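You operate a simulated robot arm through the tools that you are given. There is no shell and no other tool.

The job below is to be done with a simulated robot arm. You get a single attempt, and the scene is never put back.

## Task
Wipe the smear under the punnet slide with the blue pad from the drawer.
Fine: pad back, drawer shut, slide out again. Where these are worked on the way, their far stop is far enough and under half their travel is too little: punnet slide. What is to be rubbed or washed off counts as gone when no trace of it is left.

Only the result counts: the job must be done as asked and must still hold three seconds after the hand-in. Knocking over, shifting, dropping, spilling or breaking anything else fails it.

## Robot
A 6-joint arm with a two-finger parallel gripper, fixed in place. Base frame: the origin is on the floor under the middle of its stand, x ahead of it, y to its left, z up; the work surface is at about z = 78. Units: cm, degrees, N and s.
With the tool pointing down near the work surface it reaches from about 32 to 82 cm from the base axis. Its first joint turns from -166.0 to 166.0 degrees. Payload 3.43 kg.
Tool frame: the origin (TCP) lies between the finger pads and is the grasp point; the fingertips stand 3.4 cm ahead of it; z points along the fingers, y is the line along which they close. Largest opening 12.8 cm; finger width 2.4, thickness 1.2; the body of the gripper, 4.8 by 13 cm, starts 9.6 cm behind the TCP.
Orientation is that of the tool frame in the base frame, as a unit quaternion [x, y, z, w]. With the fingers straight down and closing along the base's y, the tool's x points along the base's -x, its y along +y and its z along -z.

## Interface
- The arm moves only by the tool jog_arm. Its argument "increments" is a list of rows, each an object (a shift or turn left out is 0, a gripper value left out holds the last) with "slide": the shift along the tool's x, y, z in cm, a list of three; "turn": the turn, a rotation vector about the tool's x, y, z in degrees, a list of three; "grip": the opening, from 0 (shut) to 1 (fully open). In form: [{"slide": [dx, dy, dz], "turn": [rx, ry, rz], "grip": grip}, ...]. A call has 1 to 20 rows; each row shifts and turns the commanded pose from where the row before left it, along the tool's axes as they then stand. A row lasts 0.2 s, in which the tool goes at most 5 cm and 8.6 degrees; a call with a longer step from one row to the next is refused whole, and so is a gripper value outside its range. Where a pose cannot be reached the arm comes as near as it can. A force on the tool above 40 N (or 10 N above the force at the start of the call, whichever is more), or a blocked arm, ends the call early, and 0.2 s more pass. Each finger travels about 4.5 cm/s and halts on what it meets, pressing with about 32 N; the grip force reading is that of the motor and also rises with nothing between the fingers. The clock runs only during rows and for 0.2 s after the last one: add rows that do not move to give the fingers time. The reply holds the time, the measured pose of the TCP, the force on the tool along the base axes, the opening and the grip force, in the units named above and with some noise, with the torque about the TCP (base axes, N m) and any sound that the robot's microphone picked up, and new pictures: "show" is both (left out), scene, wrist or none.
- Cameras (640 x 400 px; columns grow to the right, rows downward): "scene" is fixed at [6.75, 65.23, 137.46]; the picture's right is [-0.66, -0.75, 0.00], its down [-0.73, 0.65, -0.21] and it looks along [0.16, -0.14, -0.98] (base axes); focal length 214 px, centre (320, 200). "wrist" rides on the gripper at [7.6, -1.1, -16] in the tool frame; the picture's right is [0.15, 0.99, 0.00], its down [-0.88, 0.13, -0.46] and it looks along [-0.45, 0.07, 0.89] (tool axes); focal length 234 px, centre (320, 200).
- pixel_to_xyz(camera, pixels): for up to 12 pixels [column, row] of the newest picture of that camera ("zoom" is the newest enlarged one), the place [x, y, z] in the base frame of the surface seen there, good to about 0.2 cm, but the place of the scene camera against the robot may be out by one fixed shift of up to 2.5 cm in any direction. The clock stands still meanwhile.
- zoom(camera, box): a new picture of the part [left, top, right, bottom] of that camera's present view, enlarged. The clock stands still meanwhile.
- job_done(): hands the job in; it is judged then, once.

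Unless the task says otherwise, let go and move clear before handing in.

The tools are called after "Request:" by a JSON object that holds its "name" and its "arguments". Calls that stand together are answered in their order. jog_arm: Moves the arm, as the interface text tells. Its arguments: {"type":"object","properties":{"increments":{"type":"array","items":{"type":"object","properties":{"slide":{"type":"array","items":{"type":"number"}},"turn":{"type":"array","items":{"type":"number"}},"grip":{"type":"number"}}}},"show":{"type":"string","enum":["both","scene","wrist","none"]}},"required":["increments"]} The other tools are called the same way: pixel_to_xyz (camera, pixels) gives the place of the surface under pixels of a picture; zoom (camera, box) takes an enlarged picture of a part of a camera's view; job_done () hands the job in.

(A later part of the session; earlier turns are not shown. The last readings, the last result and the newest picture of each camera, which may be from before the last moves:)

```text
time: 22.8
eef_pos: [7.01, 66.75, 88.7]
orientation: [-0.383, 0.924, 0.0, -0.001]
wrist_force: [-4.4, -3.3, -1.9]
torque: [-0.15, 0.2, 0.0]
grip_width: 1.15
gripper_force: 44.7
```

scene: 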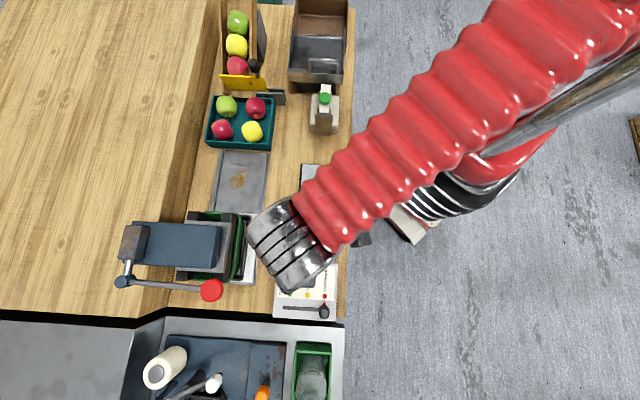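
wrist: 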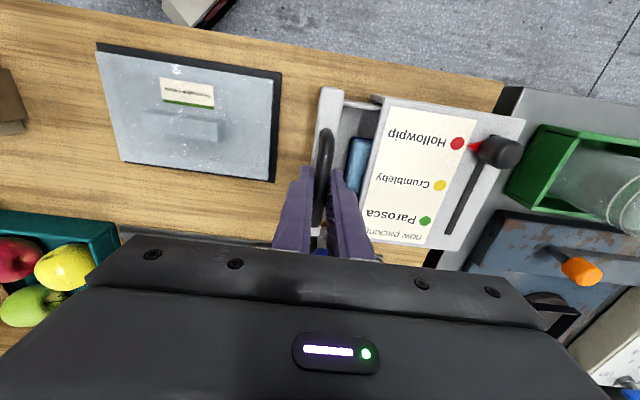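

The drawer is open about 3 cm and something blue shows inside at wrist (360,165), so this is the right drawer. I'll measure the gap to the block before pulling further.

Request:
{"name": "pixel_to_xyz", "arguments": {"camera": "wrist", "pixels": [[282, 75], [275, 180], [319, 90], [312, 150], [315, 130], [360, 150], [370, 140], [358, 180], [350, 130], [375, 110], [365, 155], [345, 115]]}}

Request:
{"name": "zoom", "arguments": {"camera": "wrist", "box": [250, 60, 410, 220]}}

```text
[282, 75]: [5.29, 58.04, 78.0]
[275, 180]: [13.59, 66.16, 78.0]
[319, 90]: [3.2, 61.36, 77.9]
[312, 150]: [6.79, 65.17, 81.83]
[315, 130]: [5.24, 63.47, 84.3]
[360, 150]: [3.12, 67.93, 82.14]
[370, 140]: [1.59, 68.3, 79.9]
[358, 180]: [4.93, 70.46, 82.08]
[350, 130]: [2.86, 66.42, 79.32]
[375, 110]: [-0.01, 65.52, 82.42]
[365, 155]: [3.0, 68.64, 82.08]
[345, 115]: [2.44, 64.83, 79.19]
```

```text
2.50 times, centred on (330, 140) of wrist
```

zoom: 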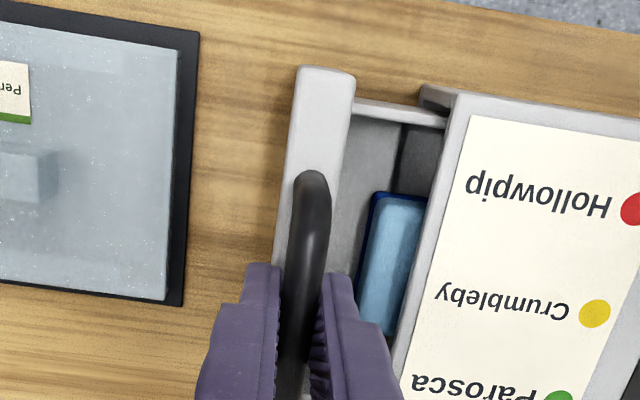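

The drawer front is about 4.2 cm from the block edge (u −41.5 vs −37.2) and the pad's top is at z≈82.1. I'll pull another 3.3 cm, keeping a gap to the block.

Request:
{"name": "jog_arm", "arguments": {"increments": [{"slide": [0, -0.7, 0]}, {"slide": [0, -0.7, 0]}, {"slide": [0, -0.7, 0]}, {"slide": [0, -0.6, 0]}, {"slide": [0, -0.6, 0]}, {}]}}

Request:
{"name": "zoom", "arguments": {"camera": "wrist", "box": [250, 60, 410, 220]}}

```text
time: 24.2
eef_pos: [9.36, 64.43, 88.84]
orientation: [-0.383, 0.924, 0.0, 0.001]
wrist_force: [-0.5, -0.5, -4.4]
torque: [0.11, -0.1, 0.01]
grip_width: 1.14
gripper_force: 44.6
```

scene: 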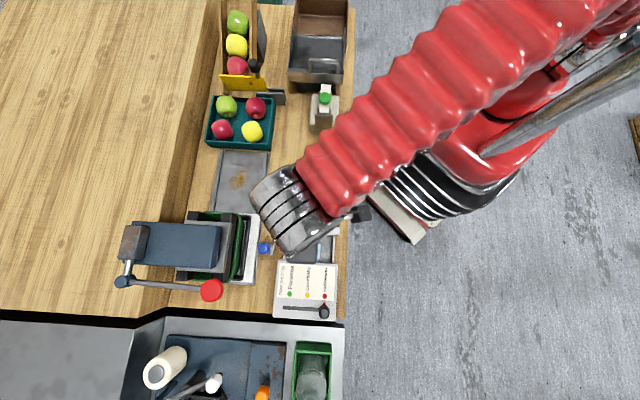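
wrist: 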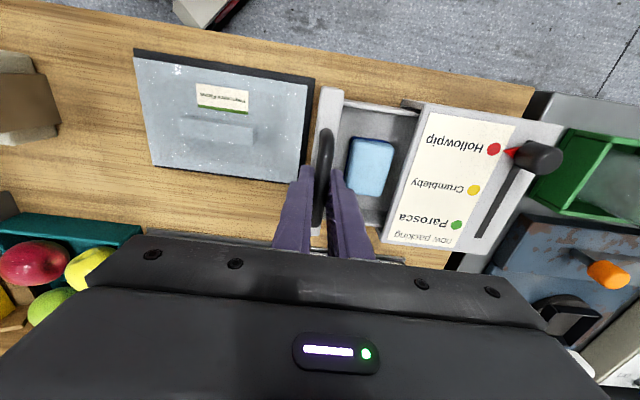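

```text
2.50 times, centred on (330, 140) of wrist
```

zoom: 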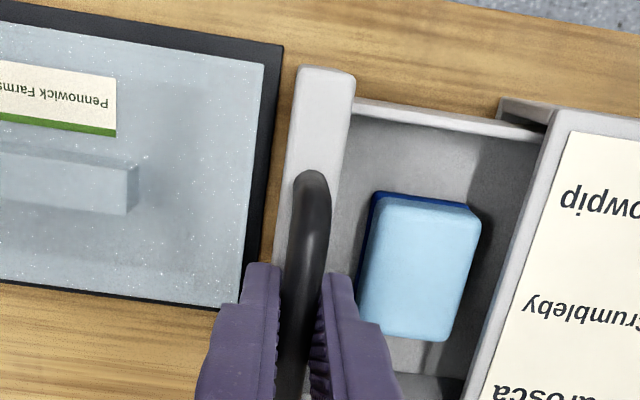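

The pad is now fully uncovered at wrist (371,166), light blue on top of dark blue. I'll measure it and the drawer interior around it.

Request:
{"name": "pixel_to_xyz", "arguments": {"camera": "wrist", "pixels": [[355, 141], [392, 147], [380, 193], [347, 185], [370, 166], [344, 120], [400, 130], [400, 180], [385, 205], [349, 140], [397, 160], [318, 120]]}}

Request:
{"name": "pixel_to_xyz", "arguments": {"camera": "zoom", "pixels": [[372, 195], [365, 250], [355, 280], [480, 212], [470, 260], [445, 338], [395, 330], [345, 110], [520, 140], [400, 360], [335, 140], [440, 375]]}}

```text
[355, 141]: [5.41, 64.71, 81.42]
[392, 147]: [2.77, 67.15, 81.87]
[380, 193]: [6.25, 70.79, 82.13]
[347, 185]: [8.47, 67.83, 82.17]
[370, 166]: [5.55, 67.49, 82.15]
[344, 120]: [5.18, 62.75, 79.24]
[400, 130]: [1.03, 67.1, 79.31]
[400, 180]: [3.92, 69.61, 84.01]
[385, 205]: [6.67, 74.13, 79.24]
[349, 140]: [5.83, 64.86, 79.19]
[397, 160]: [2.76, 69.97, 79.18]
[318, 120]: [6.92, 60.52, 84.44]
```

```text
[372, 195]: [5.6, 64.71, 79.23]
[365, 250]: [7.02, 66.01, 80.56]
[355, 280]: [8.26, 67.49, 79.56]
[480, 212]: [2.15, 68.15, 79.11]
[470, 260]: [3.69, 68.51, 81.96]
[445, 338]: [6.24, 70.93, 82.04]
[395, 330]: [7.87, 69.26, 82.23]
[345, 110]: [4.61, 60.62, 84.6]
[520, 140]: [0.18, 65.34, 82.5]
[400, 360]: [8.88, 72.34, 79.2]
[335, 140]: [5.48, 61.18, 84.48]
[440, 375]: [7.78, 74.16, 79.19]
```

The pad spans u −45.7…−41.8 and v 49.2…54.6 with its top at z≈82.15 and the drawer floor at 79.2, so gripping along v gives finger room. I'll let go of the handle, lift, and turn the tool 90° so the camera is on the block's side.

Request:
{"name": "jog_arm", "arguments": {"increments": [{"grip": 0.3}, {"grip": 0.3}, {"grip": 0.3}, {"slide": [0, 0, -3]}, {"slide": [0, 0, -3]}, {"slide": [0, 0, -3], "grip": 0.65}, {"turn": [0, 0, -7.5]}, {"turn": [0, 0, -7.5]}, {"turn": [0, 0, -7.5]}, {"turn": [0, 0, -7.5]}, {"turn": [0, 0, -7.5]}, {"turn": [0, 0, -7.5]}, {"turn": [0, 0, -7.5]}, {"turn": [0, 0, -7.5]}, {"turn": [0, 0, -7.5]}, {"turn": [0, 0, -7.5]}, {"turn": [0, 0, -7.5]}, {"turn": [0, 0, -7.5]}, {}]}}

```text
time: 28.2
eef_pos: [9.33, 64.38, 97.67]
orientation: [0.924, -0.382, 0.0, 0.0]
wrist_force: [-0.1, 0.6, 0.3]
torque: [0.02, -0.01, -0.04]
grip_width: 8.36
gripper_force: 0.1
```

scene: 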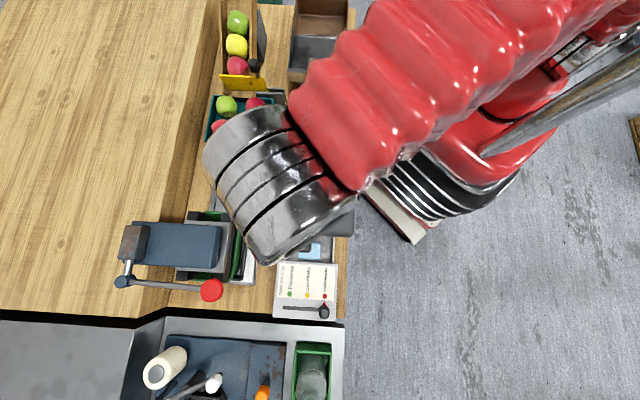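
wrist: 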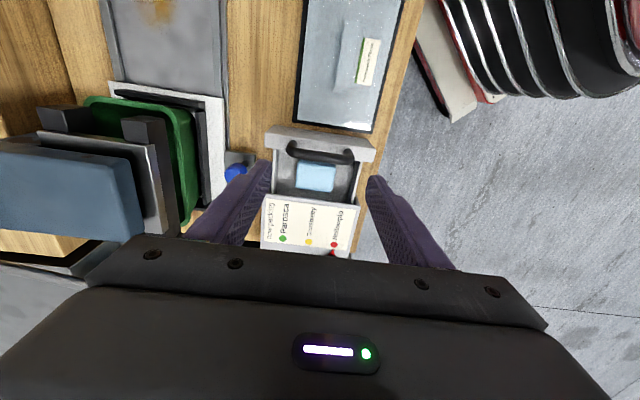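

The turn worked: the drawer is straight ahead with the pad at wrist (315,178). I'll measure the pad from this view.

Request:
{"name": "zoom", "arguments": {"camera": "wrist", "box": [240, 110, 400, 260]}}

Request:
{"name": "pixel_to_xyz", "arguments": {"camera": "wrist", "pixels": [[298, 166], [335, 168], [297, 188], [333, 191], [315, 178], [278, 170], [350, 175], [275, 190], [352, 195], [315, 155], [290, 205], [315, 135]]}}

```text
2.67 times, centred on (320, 185) of wrist
```

zoom: 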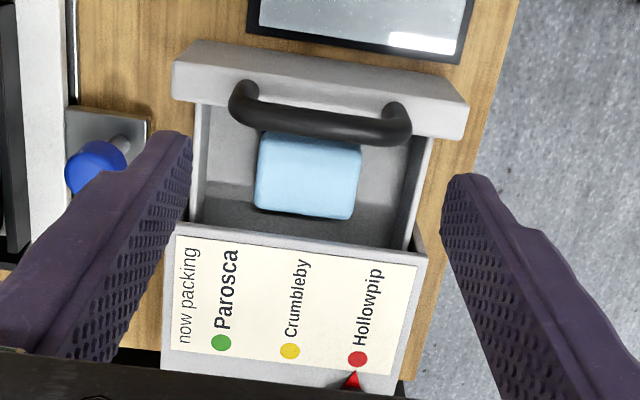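

```text
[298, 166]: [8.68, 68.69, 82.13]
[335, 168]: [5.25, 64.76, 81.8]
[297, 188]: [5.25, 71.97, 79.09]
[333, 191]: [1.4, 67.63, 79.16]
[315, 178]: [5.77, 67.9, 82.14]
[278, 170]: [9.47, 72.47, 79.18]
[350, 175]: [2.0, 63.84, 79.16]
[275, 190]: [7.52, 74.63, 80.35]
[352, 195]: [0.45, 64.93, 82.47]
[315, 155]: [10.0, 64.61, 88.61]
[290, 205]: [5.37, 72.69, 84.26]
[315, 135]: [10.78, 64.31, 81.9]
```

The pad centre is near (5.8,67.7), and the drawer inside spans v 46.5–57.7. I'll set the opening to about 7.4 cm and go above the pad.

Request:
{"name": "jog_arm", "arguments": {"increments": [{"slide": [-2.4, 0.08, 0], "grip": 0.578}, {"slide": [-2.45, 0.07, 0], "grip": 0.578}, {"slide": [0, 0, 2.5]}, {"slide": [0, 0, 2.5]}, {"slide": [0, 0, 2.5]}, {}], "show": "wrist"}}

Request:
{"name": "zoom", "arguments": {"camera": "wrist", "box": [220, 100, 420, 260]}}

```text
time: 29.6
eef_pos: [5.86, 67.88, 90.39]
orientation: [0.924, -0.383, 0.001, 0.0]
wrist_force: [0.1, 0.4, 0.2]
torque: [-0.02, -0.01, -0.03]
grip_width: 7.39
gripper_force: 0.1
```

wrist: 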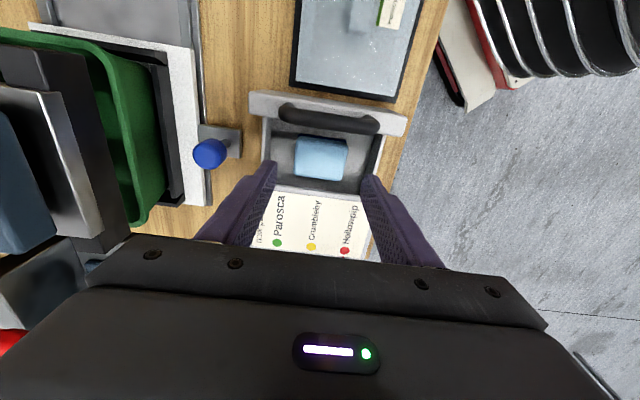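

```text
2.50 times, centred on (320, 180) of wrist
```

zoom: 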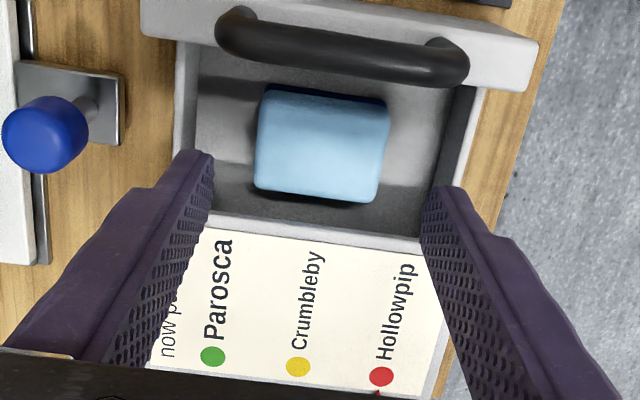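

The pad sits centrally between the fingertips at wrist (320,158). I'll refine its position from this nearer view before descending.

Request:
{"name": "pixel_to_xyz", "arguments": {"camera": "zoom", "pixels": [[270, 95], [383, 105], [372, 195], [262, 180], [320, 145], [200, 100], [440, 110], [190, 150], [445, 180], [320, 225], [420, 235], [350, 215]]}}

```text
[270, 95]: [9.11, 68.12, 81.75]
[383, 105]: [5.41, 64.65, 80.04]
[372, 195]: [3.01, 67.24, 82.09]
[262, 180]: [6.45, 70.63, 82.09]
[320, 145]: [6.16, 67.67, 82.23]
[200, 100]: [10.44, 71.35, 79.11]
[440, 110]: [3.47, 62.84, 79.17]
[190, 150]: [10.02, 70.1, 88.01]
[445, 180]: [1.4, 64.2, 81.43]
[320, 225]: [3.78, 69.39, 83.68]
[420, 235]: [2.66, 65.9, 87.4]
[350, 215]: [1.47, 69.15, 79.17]
```

The pad centre is u −43.6, v 52.05, so only a 0.2 cm correction is needed. I'll descend to z≈83.9 (fingertips at 80.5) and close on the pad's upper part.

Request:
{"name": "jog_arm", "arguments": {"increments": [{"slide": [0.1, 0.03, 2.2]}, {"slide": [0.1, 0.02, 2.2]}, {"slide": [0, 0, 2.1]}, {}, {"grip": 0.25}, {"grip": 0.25}, {"grip": 0.25}, {"grip": 0.25}, {}]}}

Request:
{"name": "zoom", "arguments": {"camera": "wrist", "box": [220, 100, 420, 260]}}

```text
time: 31.6
eef_pos: [5.9, 67.57, 83.93]
orientation: [0.924, -0.383, 0.001, -0.001]
wrist_force: [0.2, 0.7, 0.6]
torque: [0.02, 0.0, -0.02]
grip_width: 5.5
gripper_force: 31.9
```

scene: 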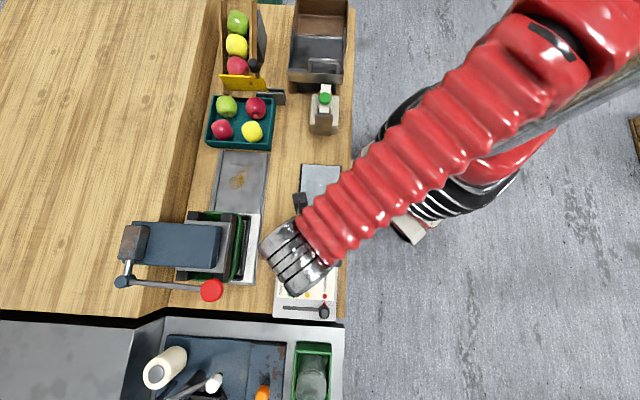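
wrist: 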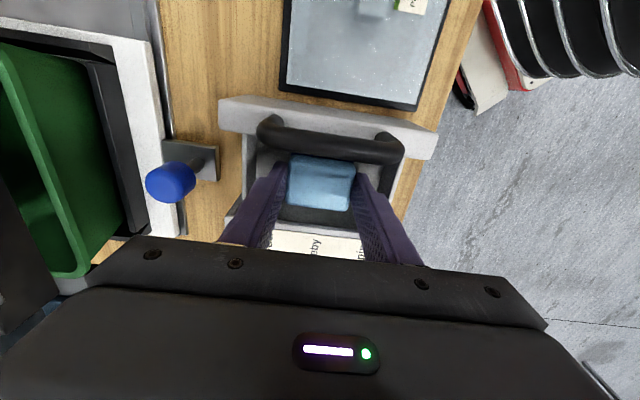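

```text
2.50 times, centred on (320, 180) of wrist
```

zoom: 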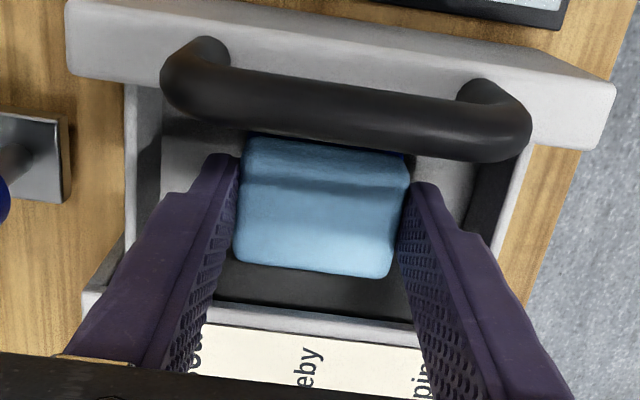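

The pad is held at 5.5 cm with 32 N. I'll lift it straight up and check the hold.

Request:
{"name": "jog_arm", "arguments": {"increments": [{"slide": [0, 0, -1]}, {"slide": [0, 0, -2.5]}, {"slide": [0, 0, -3.5]}, {"slide": [0, 0, -3.5]}, {"slide": [0, 0, -3.5]}, {}]}}

Request:
{"name": "zoom", "arguments": {"camera": "wrist", "box": [220, 100, 420, 260]}}

```text
time: 33.0
eef_pos: [6.1, 67.39, 97.75]
orientation: [0.924, -0.383, 0.0, 0.0]
wrist_force: [-0.7, 0.1, 0.2]
torque: [0.03, 0.02, -0.04]
grip_width: 5.5
gripper_force: 32.3
```

scene: 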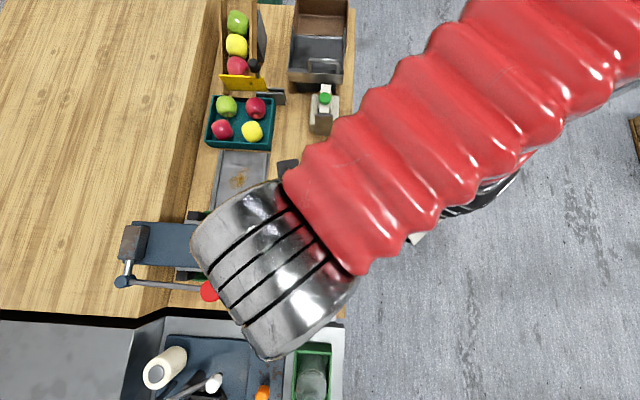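
wrist: 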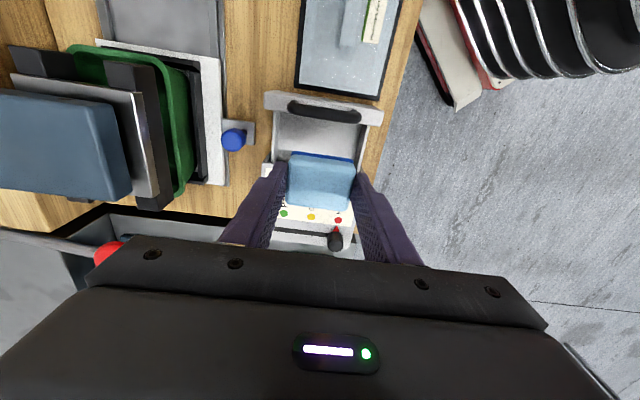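

```text
2.50 times, centred on (320, 180) of wrist
```

zoom: 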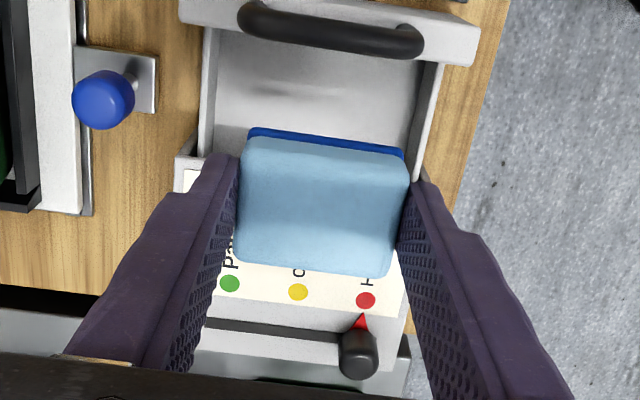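

The pad is held level and the drawer stayed open. I'll carry it at z≈98 to above the smear at about (33.5,69.6).

Request:
{"name": "jog_arm", "arguments": {"increments": [{"slide": [2.56, -3.0, 0]}, {"slide": [2.56, -3.0, 0]}, {"slide": [2.56, -3.0, 0]}, {"slide": [2.56, -3.0, 0]}, {"slide": [2.56, -3.0, 0]}, {"slide": [2.56, -3.0, 0]}, {"slide": [2.5, -2.9, 0]}, {}]}}

Request:
{"name": "zoom", "arguments": {"camera": "wrist", "box": [160, 100, 480, 260]}}

```text
time: 34.8
eef_pos: [33.48, 69.42, 97.72]
orientation: [0.924, -0.383, 0.0, 0.0]
wrist_force: [-0.1, -0.8, -0.1]
torque: [0.02, 0.0, 0.0]
grip_width: 5.47
gripper_force: 32.0
```

scene: 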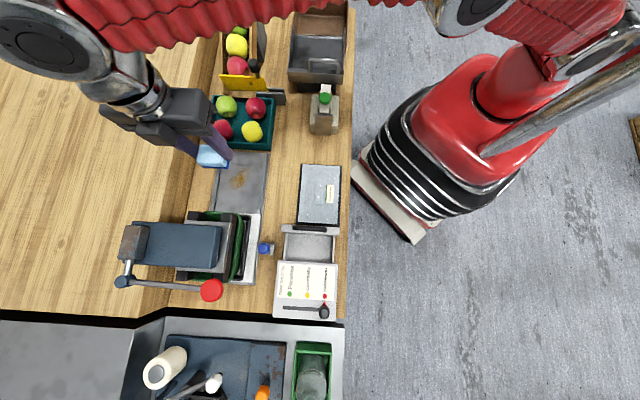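
wrist: 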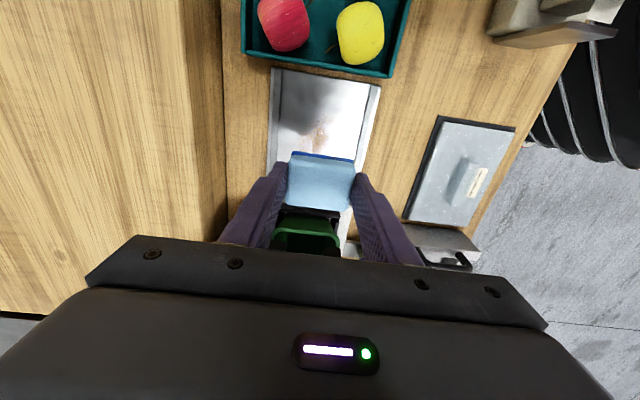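

```text
2.00 times, centred on (320, 180) of wrist
```

zoom: 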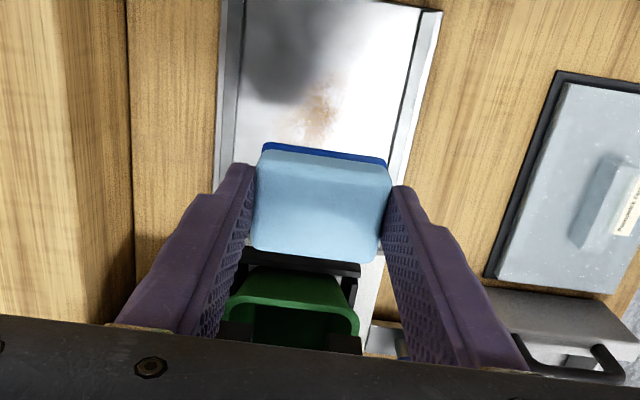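

From here the smear shows well in the scene view at (239,180), just beyond the held pad. I'll zoom in to measure its extent.

Request:
{"name": "zoom", "arguments": {"camera": "scene", "box": [205, 140, 285, 220]}}

Request:
{"name": "pixel_to_xyz", "arguments": {"camera": "scene", "pixels": [[239, 180], [234, 173], [246, 186], [234, 186], [244, 173], [268, 154], [264, 210], [215, 210], [220, 152], [239, 188], [230, 180], [241, 170]]}}

Request:
{"name": "pixel_to_xyz", "arguments": {"camera": "wrist", "pixels": [[318, 135], [308, 140], [328, 128], [318, 120], [322, 148], [310, 150], [283, 72], [372, 90], [300, 100], [345, 110], [358, 160], [280, 160]]}}

```text
5.00 times, centred on (245, 180) of scene
```

zoom: 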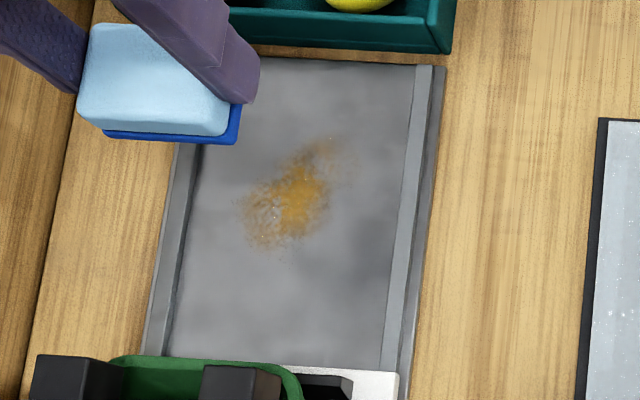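

```text
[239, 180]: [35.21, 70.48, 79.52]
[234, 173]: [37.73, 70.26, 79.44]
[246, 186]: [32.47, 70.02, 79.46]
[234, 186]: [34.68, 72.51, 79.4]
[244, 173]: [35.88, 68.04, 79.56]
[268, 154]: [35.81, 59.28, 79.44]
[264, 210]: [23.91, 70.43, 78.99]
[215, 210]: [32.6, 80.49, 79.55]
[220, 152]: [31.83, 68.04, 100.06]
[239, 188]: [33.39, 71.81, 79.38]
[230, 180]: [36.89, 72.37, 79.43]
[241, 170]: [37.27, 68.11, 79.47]
```

```text
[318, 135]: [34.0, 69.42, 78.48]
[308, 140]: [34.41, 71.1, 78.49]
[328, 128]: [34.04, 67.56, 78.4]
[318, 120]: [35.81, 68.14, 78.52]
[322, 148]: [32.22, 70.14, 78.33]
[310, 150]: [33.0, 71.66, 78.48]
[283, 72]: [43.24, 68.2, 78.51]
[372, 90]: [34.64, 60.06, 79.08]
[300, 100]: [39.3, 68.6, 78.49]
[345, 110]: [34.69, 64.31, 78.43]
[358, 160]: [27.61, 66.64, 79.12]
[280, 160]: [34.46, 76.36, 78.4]
```

I'll read the smear's outline from the scene zoom.

Request:
{"name": "pixel_to_xyz", "arguments": {"camera": "zoom", "pixels": [[300, 200], [325, 138], [355, 160], [240, 205], [268, 250], [300, 250], [330, 215], [415, 66], [380, 370], [165, 355], [235, 238], [350, 135]]}}

```text
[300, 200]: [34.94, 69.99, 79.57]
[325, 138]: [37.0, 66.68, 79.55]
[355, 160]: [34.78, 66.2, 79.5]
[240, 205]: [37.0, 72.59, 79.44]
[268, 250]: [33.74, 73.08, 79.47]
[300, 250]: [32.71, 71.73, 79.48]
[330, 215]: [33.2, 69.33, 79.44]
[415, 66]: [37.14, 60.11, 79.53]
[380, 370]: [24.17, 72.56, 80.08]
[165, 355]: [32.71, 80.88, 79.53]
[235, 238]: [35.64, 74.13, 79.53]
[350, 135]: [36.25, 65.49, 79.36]
```

The smear spans about u −21…−29 and v 70…77, well inside the plate lips, and the pad footprint is about 4 × 5.5 cm. I'll lower the pad close to the plate, then feel for contact.

Request:
{"name": "jog_arm", "arguments": {"increments": [{"slide": [0, 0, 3.2]}, {"slide": [0, 0, 3.2]}, {"slide": [0, 0, 3.2]}, {"slide": [0, 0, 3.2]}, {"slide": [0, 0, 0.5]}, {}], "show": "wrist"}}

Request:
{"name": "zoom", "arguments": {"camera": "wrist", "box": [200, 100, 440, 260]}}

```text
time: 36.2
eef_pos: [33.26, 69.64, 84.4]
orientation: [0.924, -0.383, -0.001, 0.0]
wrist_force: [0.1, 0.2, -0.2]
torque: [-0.04, 0.05, 0.05]
grip_width: 5.47
gripper_force: 31.9
```

wrist: 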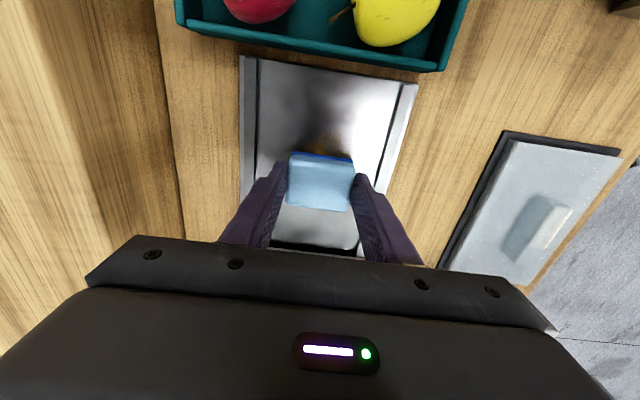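

```text
2.50 times, centred on (320, 180) of wrist
```

zoom: 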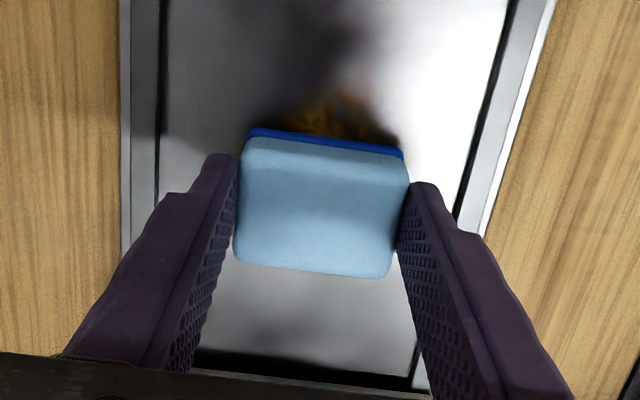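

The pad is about 1 cm above the plate, centred over the smear. I'll lower it to contact in small steps.

Request:
{"name": "jog_arm", "arguments": {"increments": [{"slide": [0, 0, 0.4]}, {"slide": [0, 0, 0.4]}, {"slide": [0, 0, 0.3]}, {"slide": [0, 0, 0.2]}, {}], "show": "none"}}

```text
time: 37.4
eef_pos: [33.27, 69.67, 83.22]
orientation: [0.924, -0.383, 0.0, 0.0]
wrist_force: [0.5, 0.2, -0.2]
torque: [0.01, -0.01, -0.02]
grip_width: 5.48
gripper_force: 32.4
```

No contact force yet at z=83.2. I'll go down a little further in finer steps.

Request:
{"name": "jog_arm", "arguments": {"increments": [{"slide": [0, 0, 0.15]}, {"slide": [0, 0, 0.15]}, {}], "show": "none"}}

```text
time: 38.2
eef_pos: [33.38, 69.64, 83.19]
orientation: [0.924, -0.383, 0.0, -0.002]
wrist_force: [-3.4, -12.0, 31.0]
torque: [-0.7, 0.3, 0.02]
grip_width: 5.47
gripper_force: 32.2
```

Contact is made at z≈83.2 with 31 N, which is more than needed. I'll ease off slightly and check the force.

Request:
{"name": "jog_arm", "arguments": {"increments": [{"slide": [0, 0, -0.17]}, {}], "show": "none"}}

```text
time: 38.8
eef_pos: [33.33, 69.67, 83.18]
orientation: [0.924, -0.382, 0.0, -0.003]
wrist_force: [1.8, 0.4, 25.3]
torque: [-0.08, 0.03, 0.0]
grip_width: 5.49
gripper_force: 32.3
```

Still 25 N; I'll ease off a bit more.

Request:
{"name": "jog_arm", "arguments": {"increments": [{"slide": [0, 0, -0.12]}, {}], "show": "none"}}

```text
time: 39.4
eef_pos: [33.33, 69.77, 83.16]
orientation: [0.924, -0.383, 0.0, 0.0]
wrist_force: [1.9, 6.6, 14.2]
torque: [0.37, -0.14, -0.02]
grip_width: 5.49
gripper_force: 32.6
```

The pad presses at 14 N, a good wiping pressure. I'll start strokes along the plate's length.

Request:
{"name": "jog_arm", "arguments": {"increments": [{"slide": [0.7, 0, 0]}, {"slide": [0.7, 0, 0]}, {"slide": [0.7, 0, 0]}, {"slide": [0.7, 0, 0]}, {"slide": [0.7, 0, 0]}, {"slide": [0.7, 0, 0]}, {}]}}

Request:
{"name": "zoom", "arguments": {"camera": "wrist", "box": [200, 100, 440, 260]}}

```text
time: 41.0
eef_pos: [36.24, 66.72, 83.15]
orientation: [0.924, -0.382, 0.001, -0.001]
wrist_force: [-4.9, 4.1, 11.0]
torque: [0.12, 0.14, -0.01]
grip_width: 5.48
gripper_force: 32.0
```

scene: 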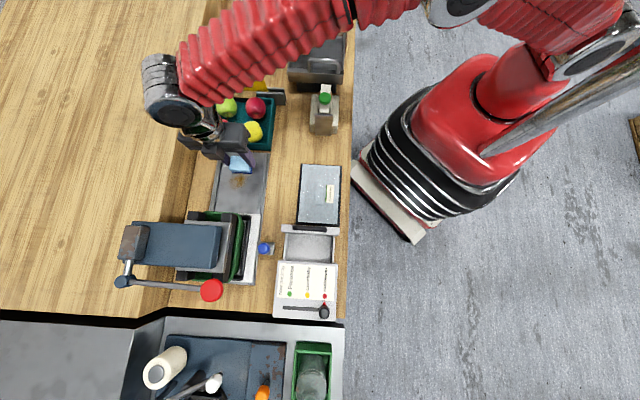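
wrist: 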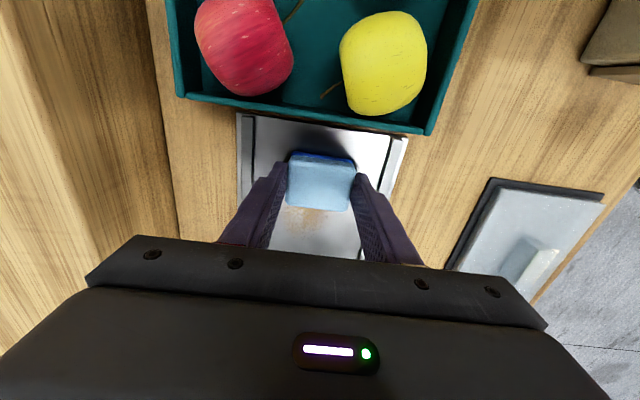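

```text
2.50 times, centred on (320, 180) of wrist
```

zoom: 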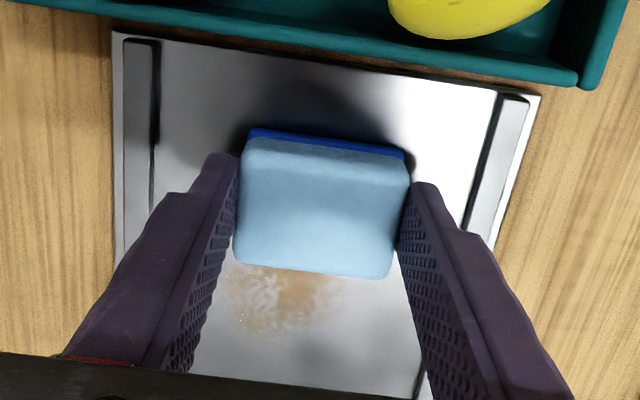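

The smear is fading behind the pad (zoom (285,295) is much paler), so the wiping works. I'll stroke back along the full length.

Request:
{"name": "jog_arm", "arguments": {"increments": [{"slide": [-0.8, 0, 0.02]}, {"slide": [-0.8, 0, 0]}, {"slide": [-0.8, 0, 0]}, {"slide": [-0.8, 0, 0]}, {"slide": [-0.8, 0, 0]}, {"slide": [-0.8, 0, 0]}, {"slide": [-0.8, 0, 0]}, {"slide": [-0.8, 0, 0]}, {"slide": [-0.8, 0, 0]}, {"slide": [-0.8, 0, 0]}, {"slide": [-0.8, 0, 0]}, {}]}}

Request:
{"name": "zoom", "arguments": {"camera": "wrist", "box": [200, 60, 440, 220]}}

```text
time: 43.6
eef_pos: [30.1, 72.94, 83.07]
orientation: [0.923, -0.384, -0.001, 0.0]
wrist_force: [5.2, -3.7, 10.0]
torque: [-0.09, -0.2, -0.01]
grip_width: 5.49
gripper_force: 31.7
```

scene: 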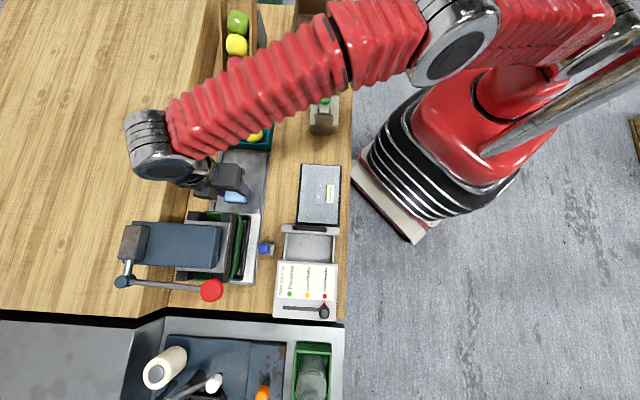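
wrist: 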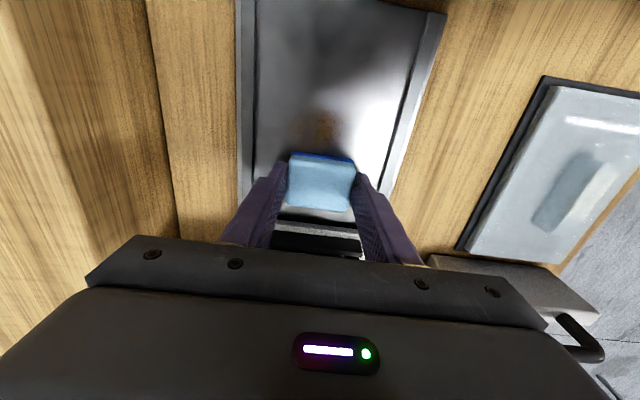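

```text
2.50 times, centred on (320, 140) of wrist
```

zoom: 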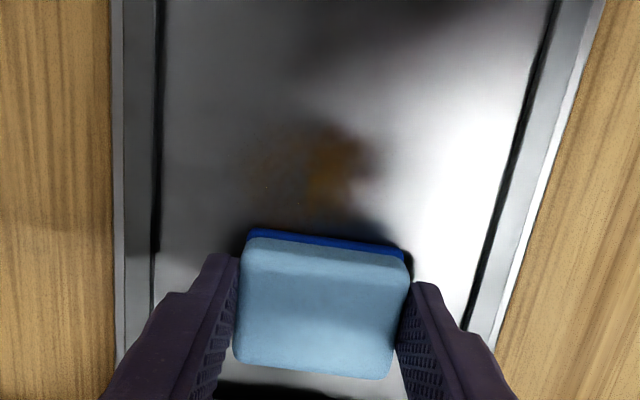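

Most of the smear is gone, with a faint patch left at zoom (330,170). I'll shift toward the left (+v) side and stroke again with a little more pressure.

Request:
{"name": "jog_arm", "arguments": {"increments": [{"slide": [0, -0.8, 0.03]}, {"slide": [0, -0.8, 0.02]}, {"slide": [0.8, 0, 0]}, {"slide": [0.8, 0, 0]}, {"slide": [0.8, 0, 0]}, {"slide": [0.8, 0, 0]}, {"slide": [0.8, 0, 0]}, {"slide": [0.8, 0, 0]}, {"slide": [0.8, 0, 0]}, {"slide": [0.8, 0, 0]}, {"slide": [0.8, 0, 0]}, {"slide": [0.8, 0, 0]}, {"slide": [0.8, 0, 0]}, {}], "show": "wrist"}}

Request:
{"name": "zoom", "arguments": {"camera": "wrist", "box": [200, 100, 440, 260]}}

```text
time: 46.6
eef_pos: [37.46, 67.85, 83.09]
orientation: [0.924, -0.383, 0.0, 0.0]
wrist_force: [-6.7, 5.9, 13.6]
torque: [0.2, 0.23, 0.0]
grip_width: 5.51
gripper_force: 31.6
```

wrist: 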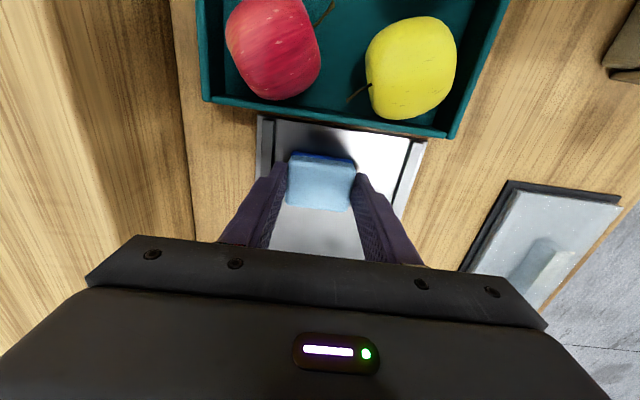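

```text
2.50 times, centred on (320, 180) of wrist
```

zoom: 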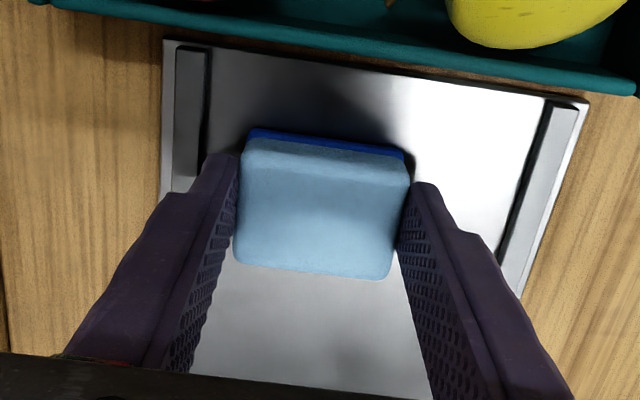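

Behind the pad the plate now looks clean. I'll do the right-hand (−v) lane and a return stroke to be thorough.

Request:
{"name": "jog_arm", "arguments": {"increments": [{"slide": [0, 0.8, 0]}, {"slide": [0, 0.8, 0]}, {"slide": [0, 0.8, 0]}, {"slide": [0, 0.8, 0]}, {"slide": [-0.8, 0, 0]}, {"slide": [-0.8, 0, 0]}, {"slide": [-0.8, 0, 0]}, {"slide": [-0.8, 0, 0]}, {"slide": [-0.8, 0, 0]}, {"slide": [-0.8, 0, 0]}, {"slide": [-0.8, 0, 0]}, {"slide": [-0.8, 0, 0]}, {"slide": [-0.8, 0, 0]}, {"slide": [-0.8, 0, 0]}, {"slide": [-0.8, 0, 0]}, {}], "show": "wrist"}}

Request:
{"name": "zoom", "arguments": {"camera": "wrist", "box": [200, 20, 440, 180]}}

```text
time: 50.0
eef_pos: [28.88, 71.68, 83.05]
orientation: [0.924, -0.382, 0.001, 0.0]
wrist_force: [9.1, -7.9, 16.0]
torque: [-0.25, -0.21, 0.01]
grip_width: 5.49
gripper_force: 32.3
```

wrist: 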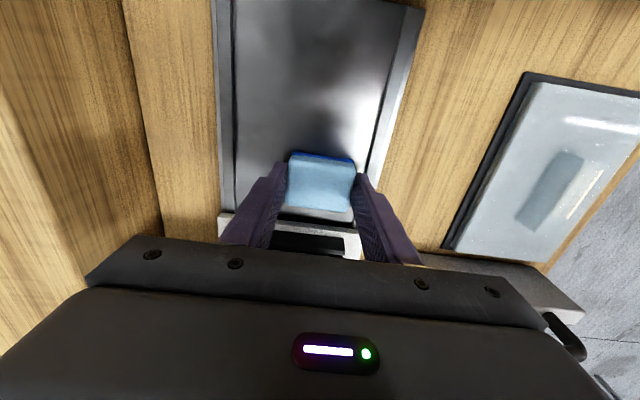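

```text
2.50 times, centred on (320, 100) of wrist
```

zoom: 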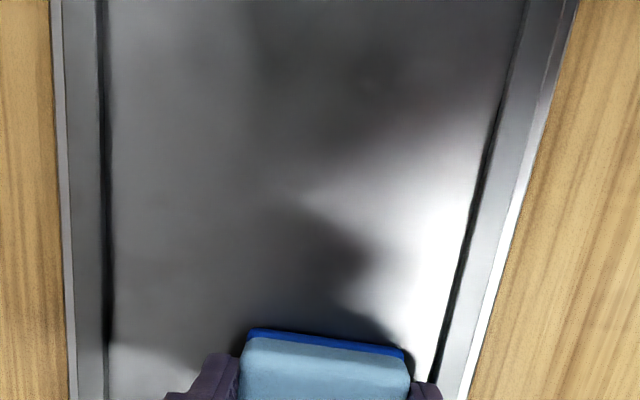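

The plate looks clean, with only shadows left. I'll make one more covering pass over the middle and +v lanes before lifting.

Request:
{"name": "jog_arm", "arguments": {"increments": [{"slide": [0, -0.9, 0]}, {"slide": [0, -0.9, 0]}, {"slide": [1.0, 0, 0]}, {"slide": [1.0, 0, 0]}, {"slide": [1.0, 0, 0]}, {"slide": [1.0, 0, 0]}, {"slide": [1.0, 0, 0]}, {"slide": [1.0, 0, 0]}, {"slide": [1.0, 0, 0]}, {"slide": [1.0, 0, 0]}, {"slide": [0.7, 0, 0]}, {"slide": [0, -0.8, 0]}, {"slide": [0, -0.8, 0]}, {"slide": [0, -0.8, 0]}, {}], "show": "none"}}

Request:
{"name": "jog_arm", "arguments": {"increments": [{"slide": [-1.0, 0, 0]}, {"slide": [-1.0, 0, 0]}, {"slide": [-1.0, 0, 0]}, {"slide": [-1.0, 0, 0]}, {"slide": [-1.0, 0, 0]}, {"slide": [-1.0, 0, 0]}, {"slide": [-1.0, 0, 0]}, {"slide": [-1.0, 0, 0]}, {"slide": [-0.7, 0, 0]}, {}], "show": "wrist"}}

```text
time: 53.2
eef_pos: [38.1, 68.59, 83.03]
orientation: [0.924, -0.382, -0.001, 0.0]
wrist_force: [-8.8, -7.2, 12.9]
torque: [-0.24, 0.32, 0.01]
grip_width: 5.49
gripper_force: 31.6
```

```text
time: 55.4
eef_pos: [31.64, 74.56, 83.05]
orientation: [0.924, -0.383, 0.0, 0.0]
wrist_force: [2.7, 0.6, 1.9]
torque: [-0.01, -0.1, -0.04]
grip_width: 5.45
gripper_force: 32.6
out of reach, approached as far as the arm can: row 9
```

wrist: 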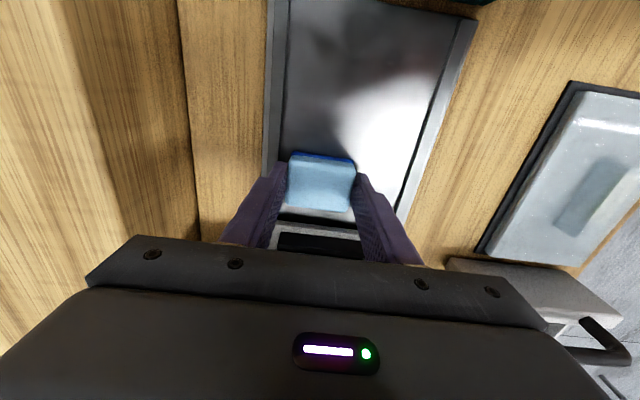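

The last row hit the reach limit slightly but the pass is done. I'll lift the pad and bring it inward, then inspect the plate.

Request:
{"name": "jog_arm", "arguments": {"increments": [{"slide": [0.3, 0.2, -1]}, {"slide": [0, 1.0, -2]}, {"slide": [0, 1.5, -2.5]}, {"slide": [0, 2, -3]}, {"slide": [0, 3, -3]}, {"slide": [-1, 3, -3]}, {"slide": [-1, 3, 0]}, {"slide": [-1, 3, 0]}, {}]}}

Request:
{"name": "zoom", "arguments": {"camera": "scene", "box": [205, 140, 285, 220]}}

Request:
{"name": "zoom", "arguments": {"camera": "wrist", "box": [100, 0, 340, 160]}}

```text
time: 57.4
eef_pos: [17.91, 64.53, 97.61]
orientation: [0.924, -0.383, 0.0, 0.0]
wrist_force: [0.2, -0.4, -0.9]
torque: [0.02, 0.0, 0.02]
grip_width: 5.45
gripper_force: 31.8
```

scene: 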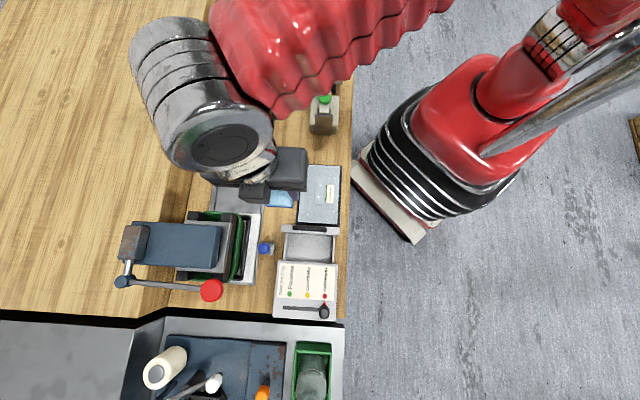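
wrist: 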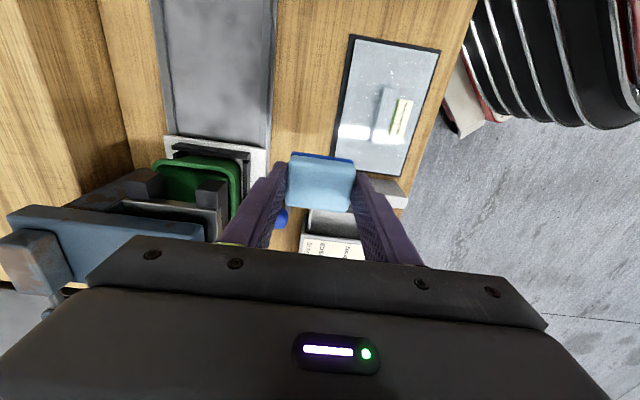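

```text
5.00 times, centred on (245, 180) of scene
```

zoom: 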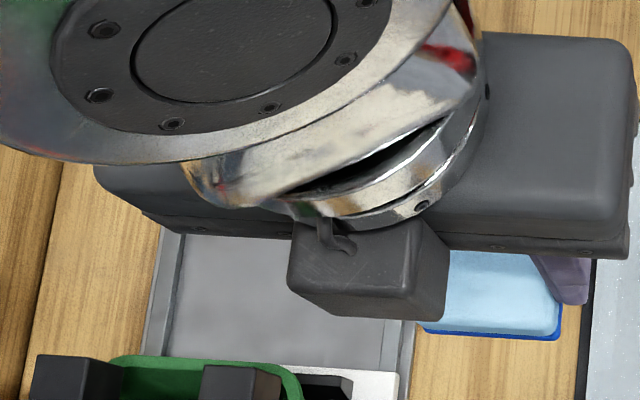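

```text
2.50 times, centred on (220, 80) of wrist
```

zoom: 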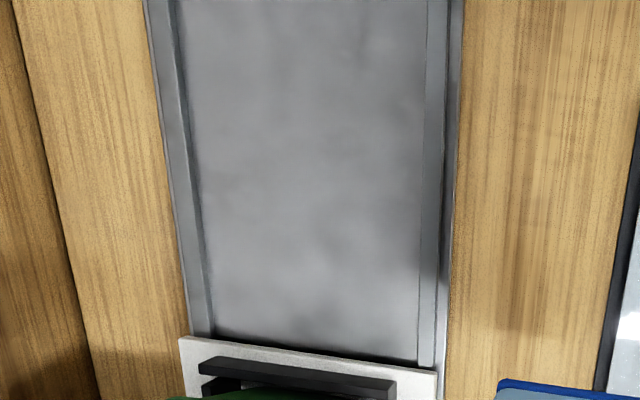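

The plate appears clean, but there may be a faint brownish tone near zoom (220,185). I'll zoom closer to check for any trace.

Request:
{"name": "zoom", "arguments": {"camera": "wrist", "box": [150, 40, 230, 90]}}

Request:
{"name": "zoom", "arguments": {"camera": "wrist", "box": [155, 0, 275, 75]}}

Request:
{"name": "zoom", "arguments": {"camera": "wrist", "box": [155, 70, 275, 145]}}

```text
8.00 times, centred on (190, 65) of wrist
```

zoom: 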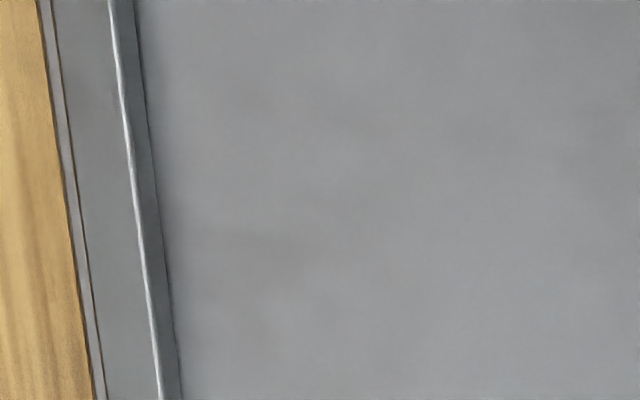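

```text
5.33 times, centred on (215, 38) of wrist
```

zoom: 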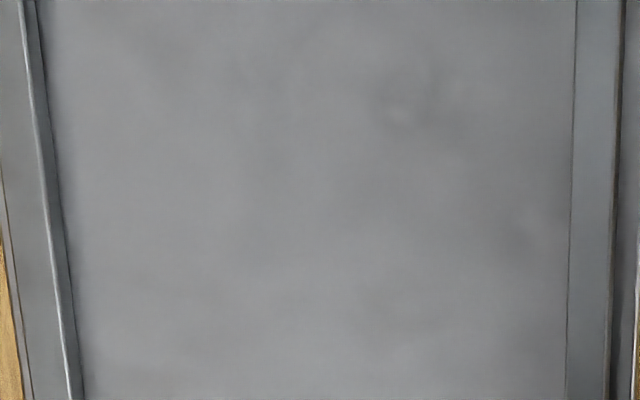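

```text
5.33 times, centred on (215, 108) of wrist
```

zoom: 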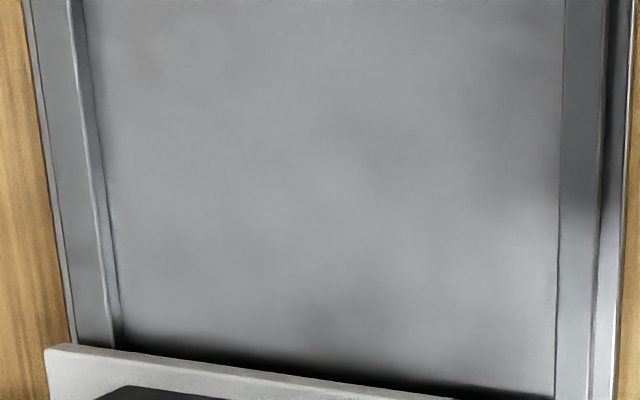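

Very faint brownish patches may remain at zoom pixels (265,245) and (330,110) near the left lip. I'll check where these lie on the plate.

Request:
{"name": "pixel_to_xyz", "arguments": {"camera": "wrist", "pixels": [[183, 71], [191, 54], [180, 52], [195, 70], [210, 60], [240, 60], [173, 80], [172, 60], [176, 110], [262, 100]]}}

Request:
{"name": "zoom", "arguments": {"camera": "wrist", "box": [170, 40, 218, 84]}}

```text
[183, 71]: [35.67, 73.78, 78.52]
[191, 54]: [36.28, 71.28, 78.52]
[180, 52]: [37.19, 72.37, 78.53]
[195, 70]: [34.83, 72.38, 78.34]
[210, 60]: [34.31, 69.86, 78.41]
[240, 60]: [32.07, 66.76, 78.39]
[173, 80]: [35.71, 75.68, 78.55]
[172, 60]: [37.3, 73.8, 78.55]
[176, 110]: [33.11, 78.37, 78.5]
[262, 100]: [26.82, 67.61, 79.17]
```

```text
9.09 times, centred on (194, 62) of wrist
```

zoom: 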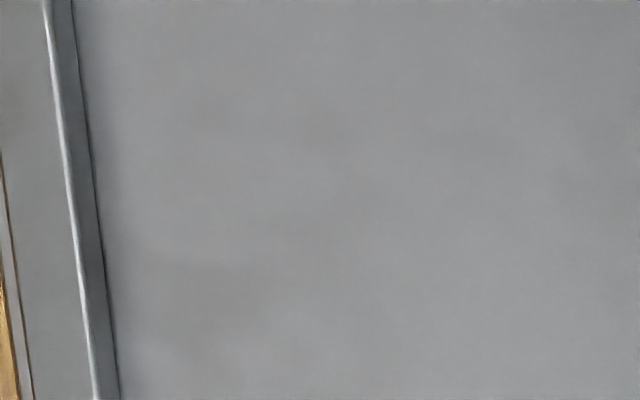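

Those patches lie at v≈76–77.4, the edge of the original smear where the last stroke lost pressure. I'll go back and wipe that left strip again, keeping clear of the lip.

Request:
{"name": "jog_arm", "arguments": {"increments": [{"slide": [2, -3.7, 0]}, {"slide": [2, -3.7, 0]}, {"slide": [2, -3.7, 0]}, {"slide": [2, -3.6, 0]}, {"slide": [0, 0, 3.1]}, {"slide": [0, 0, 3.1]}, {"slide": [0, 0, 3.1]}, {"slide": [0, 0, 3.1]}, {"slide": [0, -1.4, 0]}, {"slide": [0, -1.4, 0]}, {"slide": [0, 0, 1]}, {}], "show": "wrist"}}

```text
time: 60.0
eef_pos: [36.1, 71.26, 84.02]
orientation: [0.924, -0.383, -0.001, 0.0]
wrist_force: [-0.6, 0.5, -0.7]
torque: [0.0, 0.0, 0.01]
grip_width: 5.46
gripper_force: 32.7
```

wrist: 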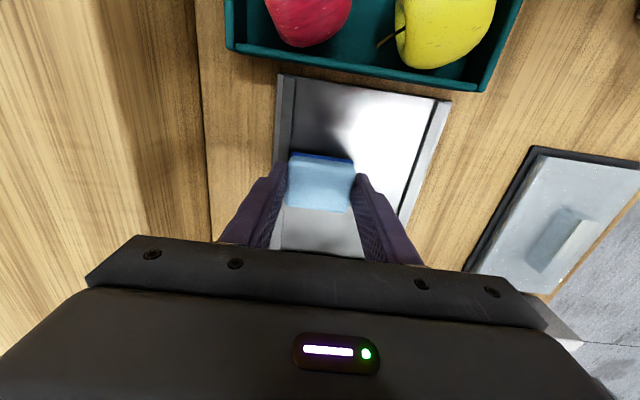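

The pad is at v≈75.9 with its edge just inside the left lip. I'll lower it to contact.

Request:
{"name": "jog_arm", "arguments": {"increments": [{"slide": [0, 0, 0.5]}, {"slide": [0, 0, 0.4]}, {"slide": [0, 0, 0.1]}, {}], "show": "none"}}

```text
time: 61.0
eef_pos: [36.0, 71.2, 83.04]
orientation: [0.924, -0.382, 0.0, 0.0]
wrist_force: [0.2, 1.1, -0.3]
torque: [0.01, -0.01, -0.03]
grip_width: 5.5
gripper_force: 31.8
```

Not touching yet. I'll step down more.

Request:
{"name": "jog_arm", "arguments": {"increments": [{"slide": [0, 0, 0.1]}, {"slide": [0, 0, 0.1]}, {}], "show": "none"}}

```text
time: 61.8
eef_pos: [36.04, 71.16, 83.01]
orientation: [0.924, -0.383, -0.001, -0.001]
wrist_force: [-3.3, 0.6, 13.4]
torque: [-0.02, 0.21, 0.02]
grip_width: 5.49
gripper_force: 32.2
```

Contact at 13 N. I'll stroke the left strip forward and back over the reachable range.

Request:
{"name": "jog_arm", "arguments": {"increments": [{"slide": [0.8, 0, 0.02]}, {"slide": [0.8, 0, 0]}, {"slide": [0.8, 0, 0]}, {"slide": [0.8, 0, 0]}, {"slide": [-0.8, 0, 0]}, {"slide": [-0.8, 0, 0]}, {"slide": [-0.8, 0, 0]}, {"slide": [-0.8, 0, 0]}, {"slide": [-0.8, 0, 0]}, {"slide": [-0.8, 0, 0]}, {"slide": [-0.8, 0, 0]}, {"slide": [-0.7, 0, 0]}, {}], "show": "none"}}

Request:
{"name": "jog_arm", "arguments": {"increments": [{"slide": [0.8, 0, 0]}, {"slide": [0.8, 0, 0]}, {"slide": [0.8, 0, 0]}, {"slide": [0.8, 0, 0]}, {"slide": [0.8, 0, 0]}, {"slide": [0.8, 0, 0]}, {"slide": [-0.8, 0, 0]}, {"slide": [-0.8, 0, 0]}, {"slide": [-0.8, 0, 0]}, {"slide": [-0.8, 0, 0]}, {"slide": [-0.8, 0, 0]}, {"slide": [-0.8, 0, 0]}, {}], "show": "wrist"}}

```text
time: 64.6
eef_pos: [33.94, 73.5, 83.04]
orientation: [0.924, -0.384, 0.0, 0.0]
wrist_force: [12.5, -14.0, 26.6]
torque: [-0.48, -0.43, -0.05]
grip_width: 5.48
gripper_force: 31.9
```

```text
time: 67.4
eef_pos: [33.99, 73.46, 82.94]
orientation: [0.924, -0.383, 0.0, 0.001]
wrist_force: [8.8, -6.2, 13.3]
torque: [-0.22, -0.33, -0.03]
grip_width: 5.48
gripper_force: 31.9
```

wrist: 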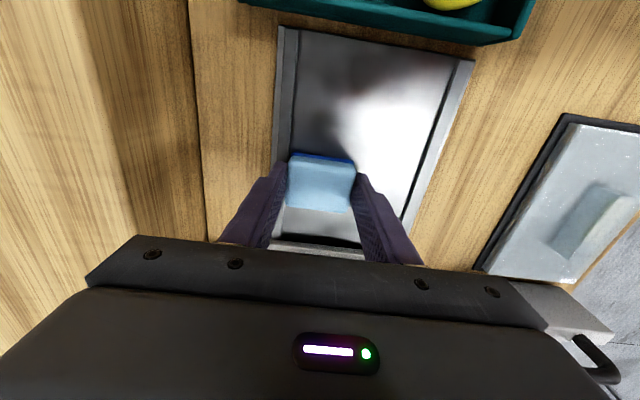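

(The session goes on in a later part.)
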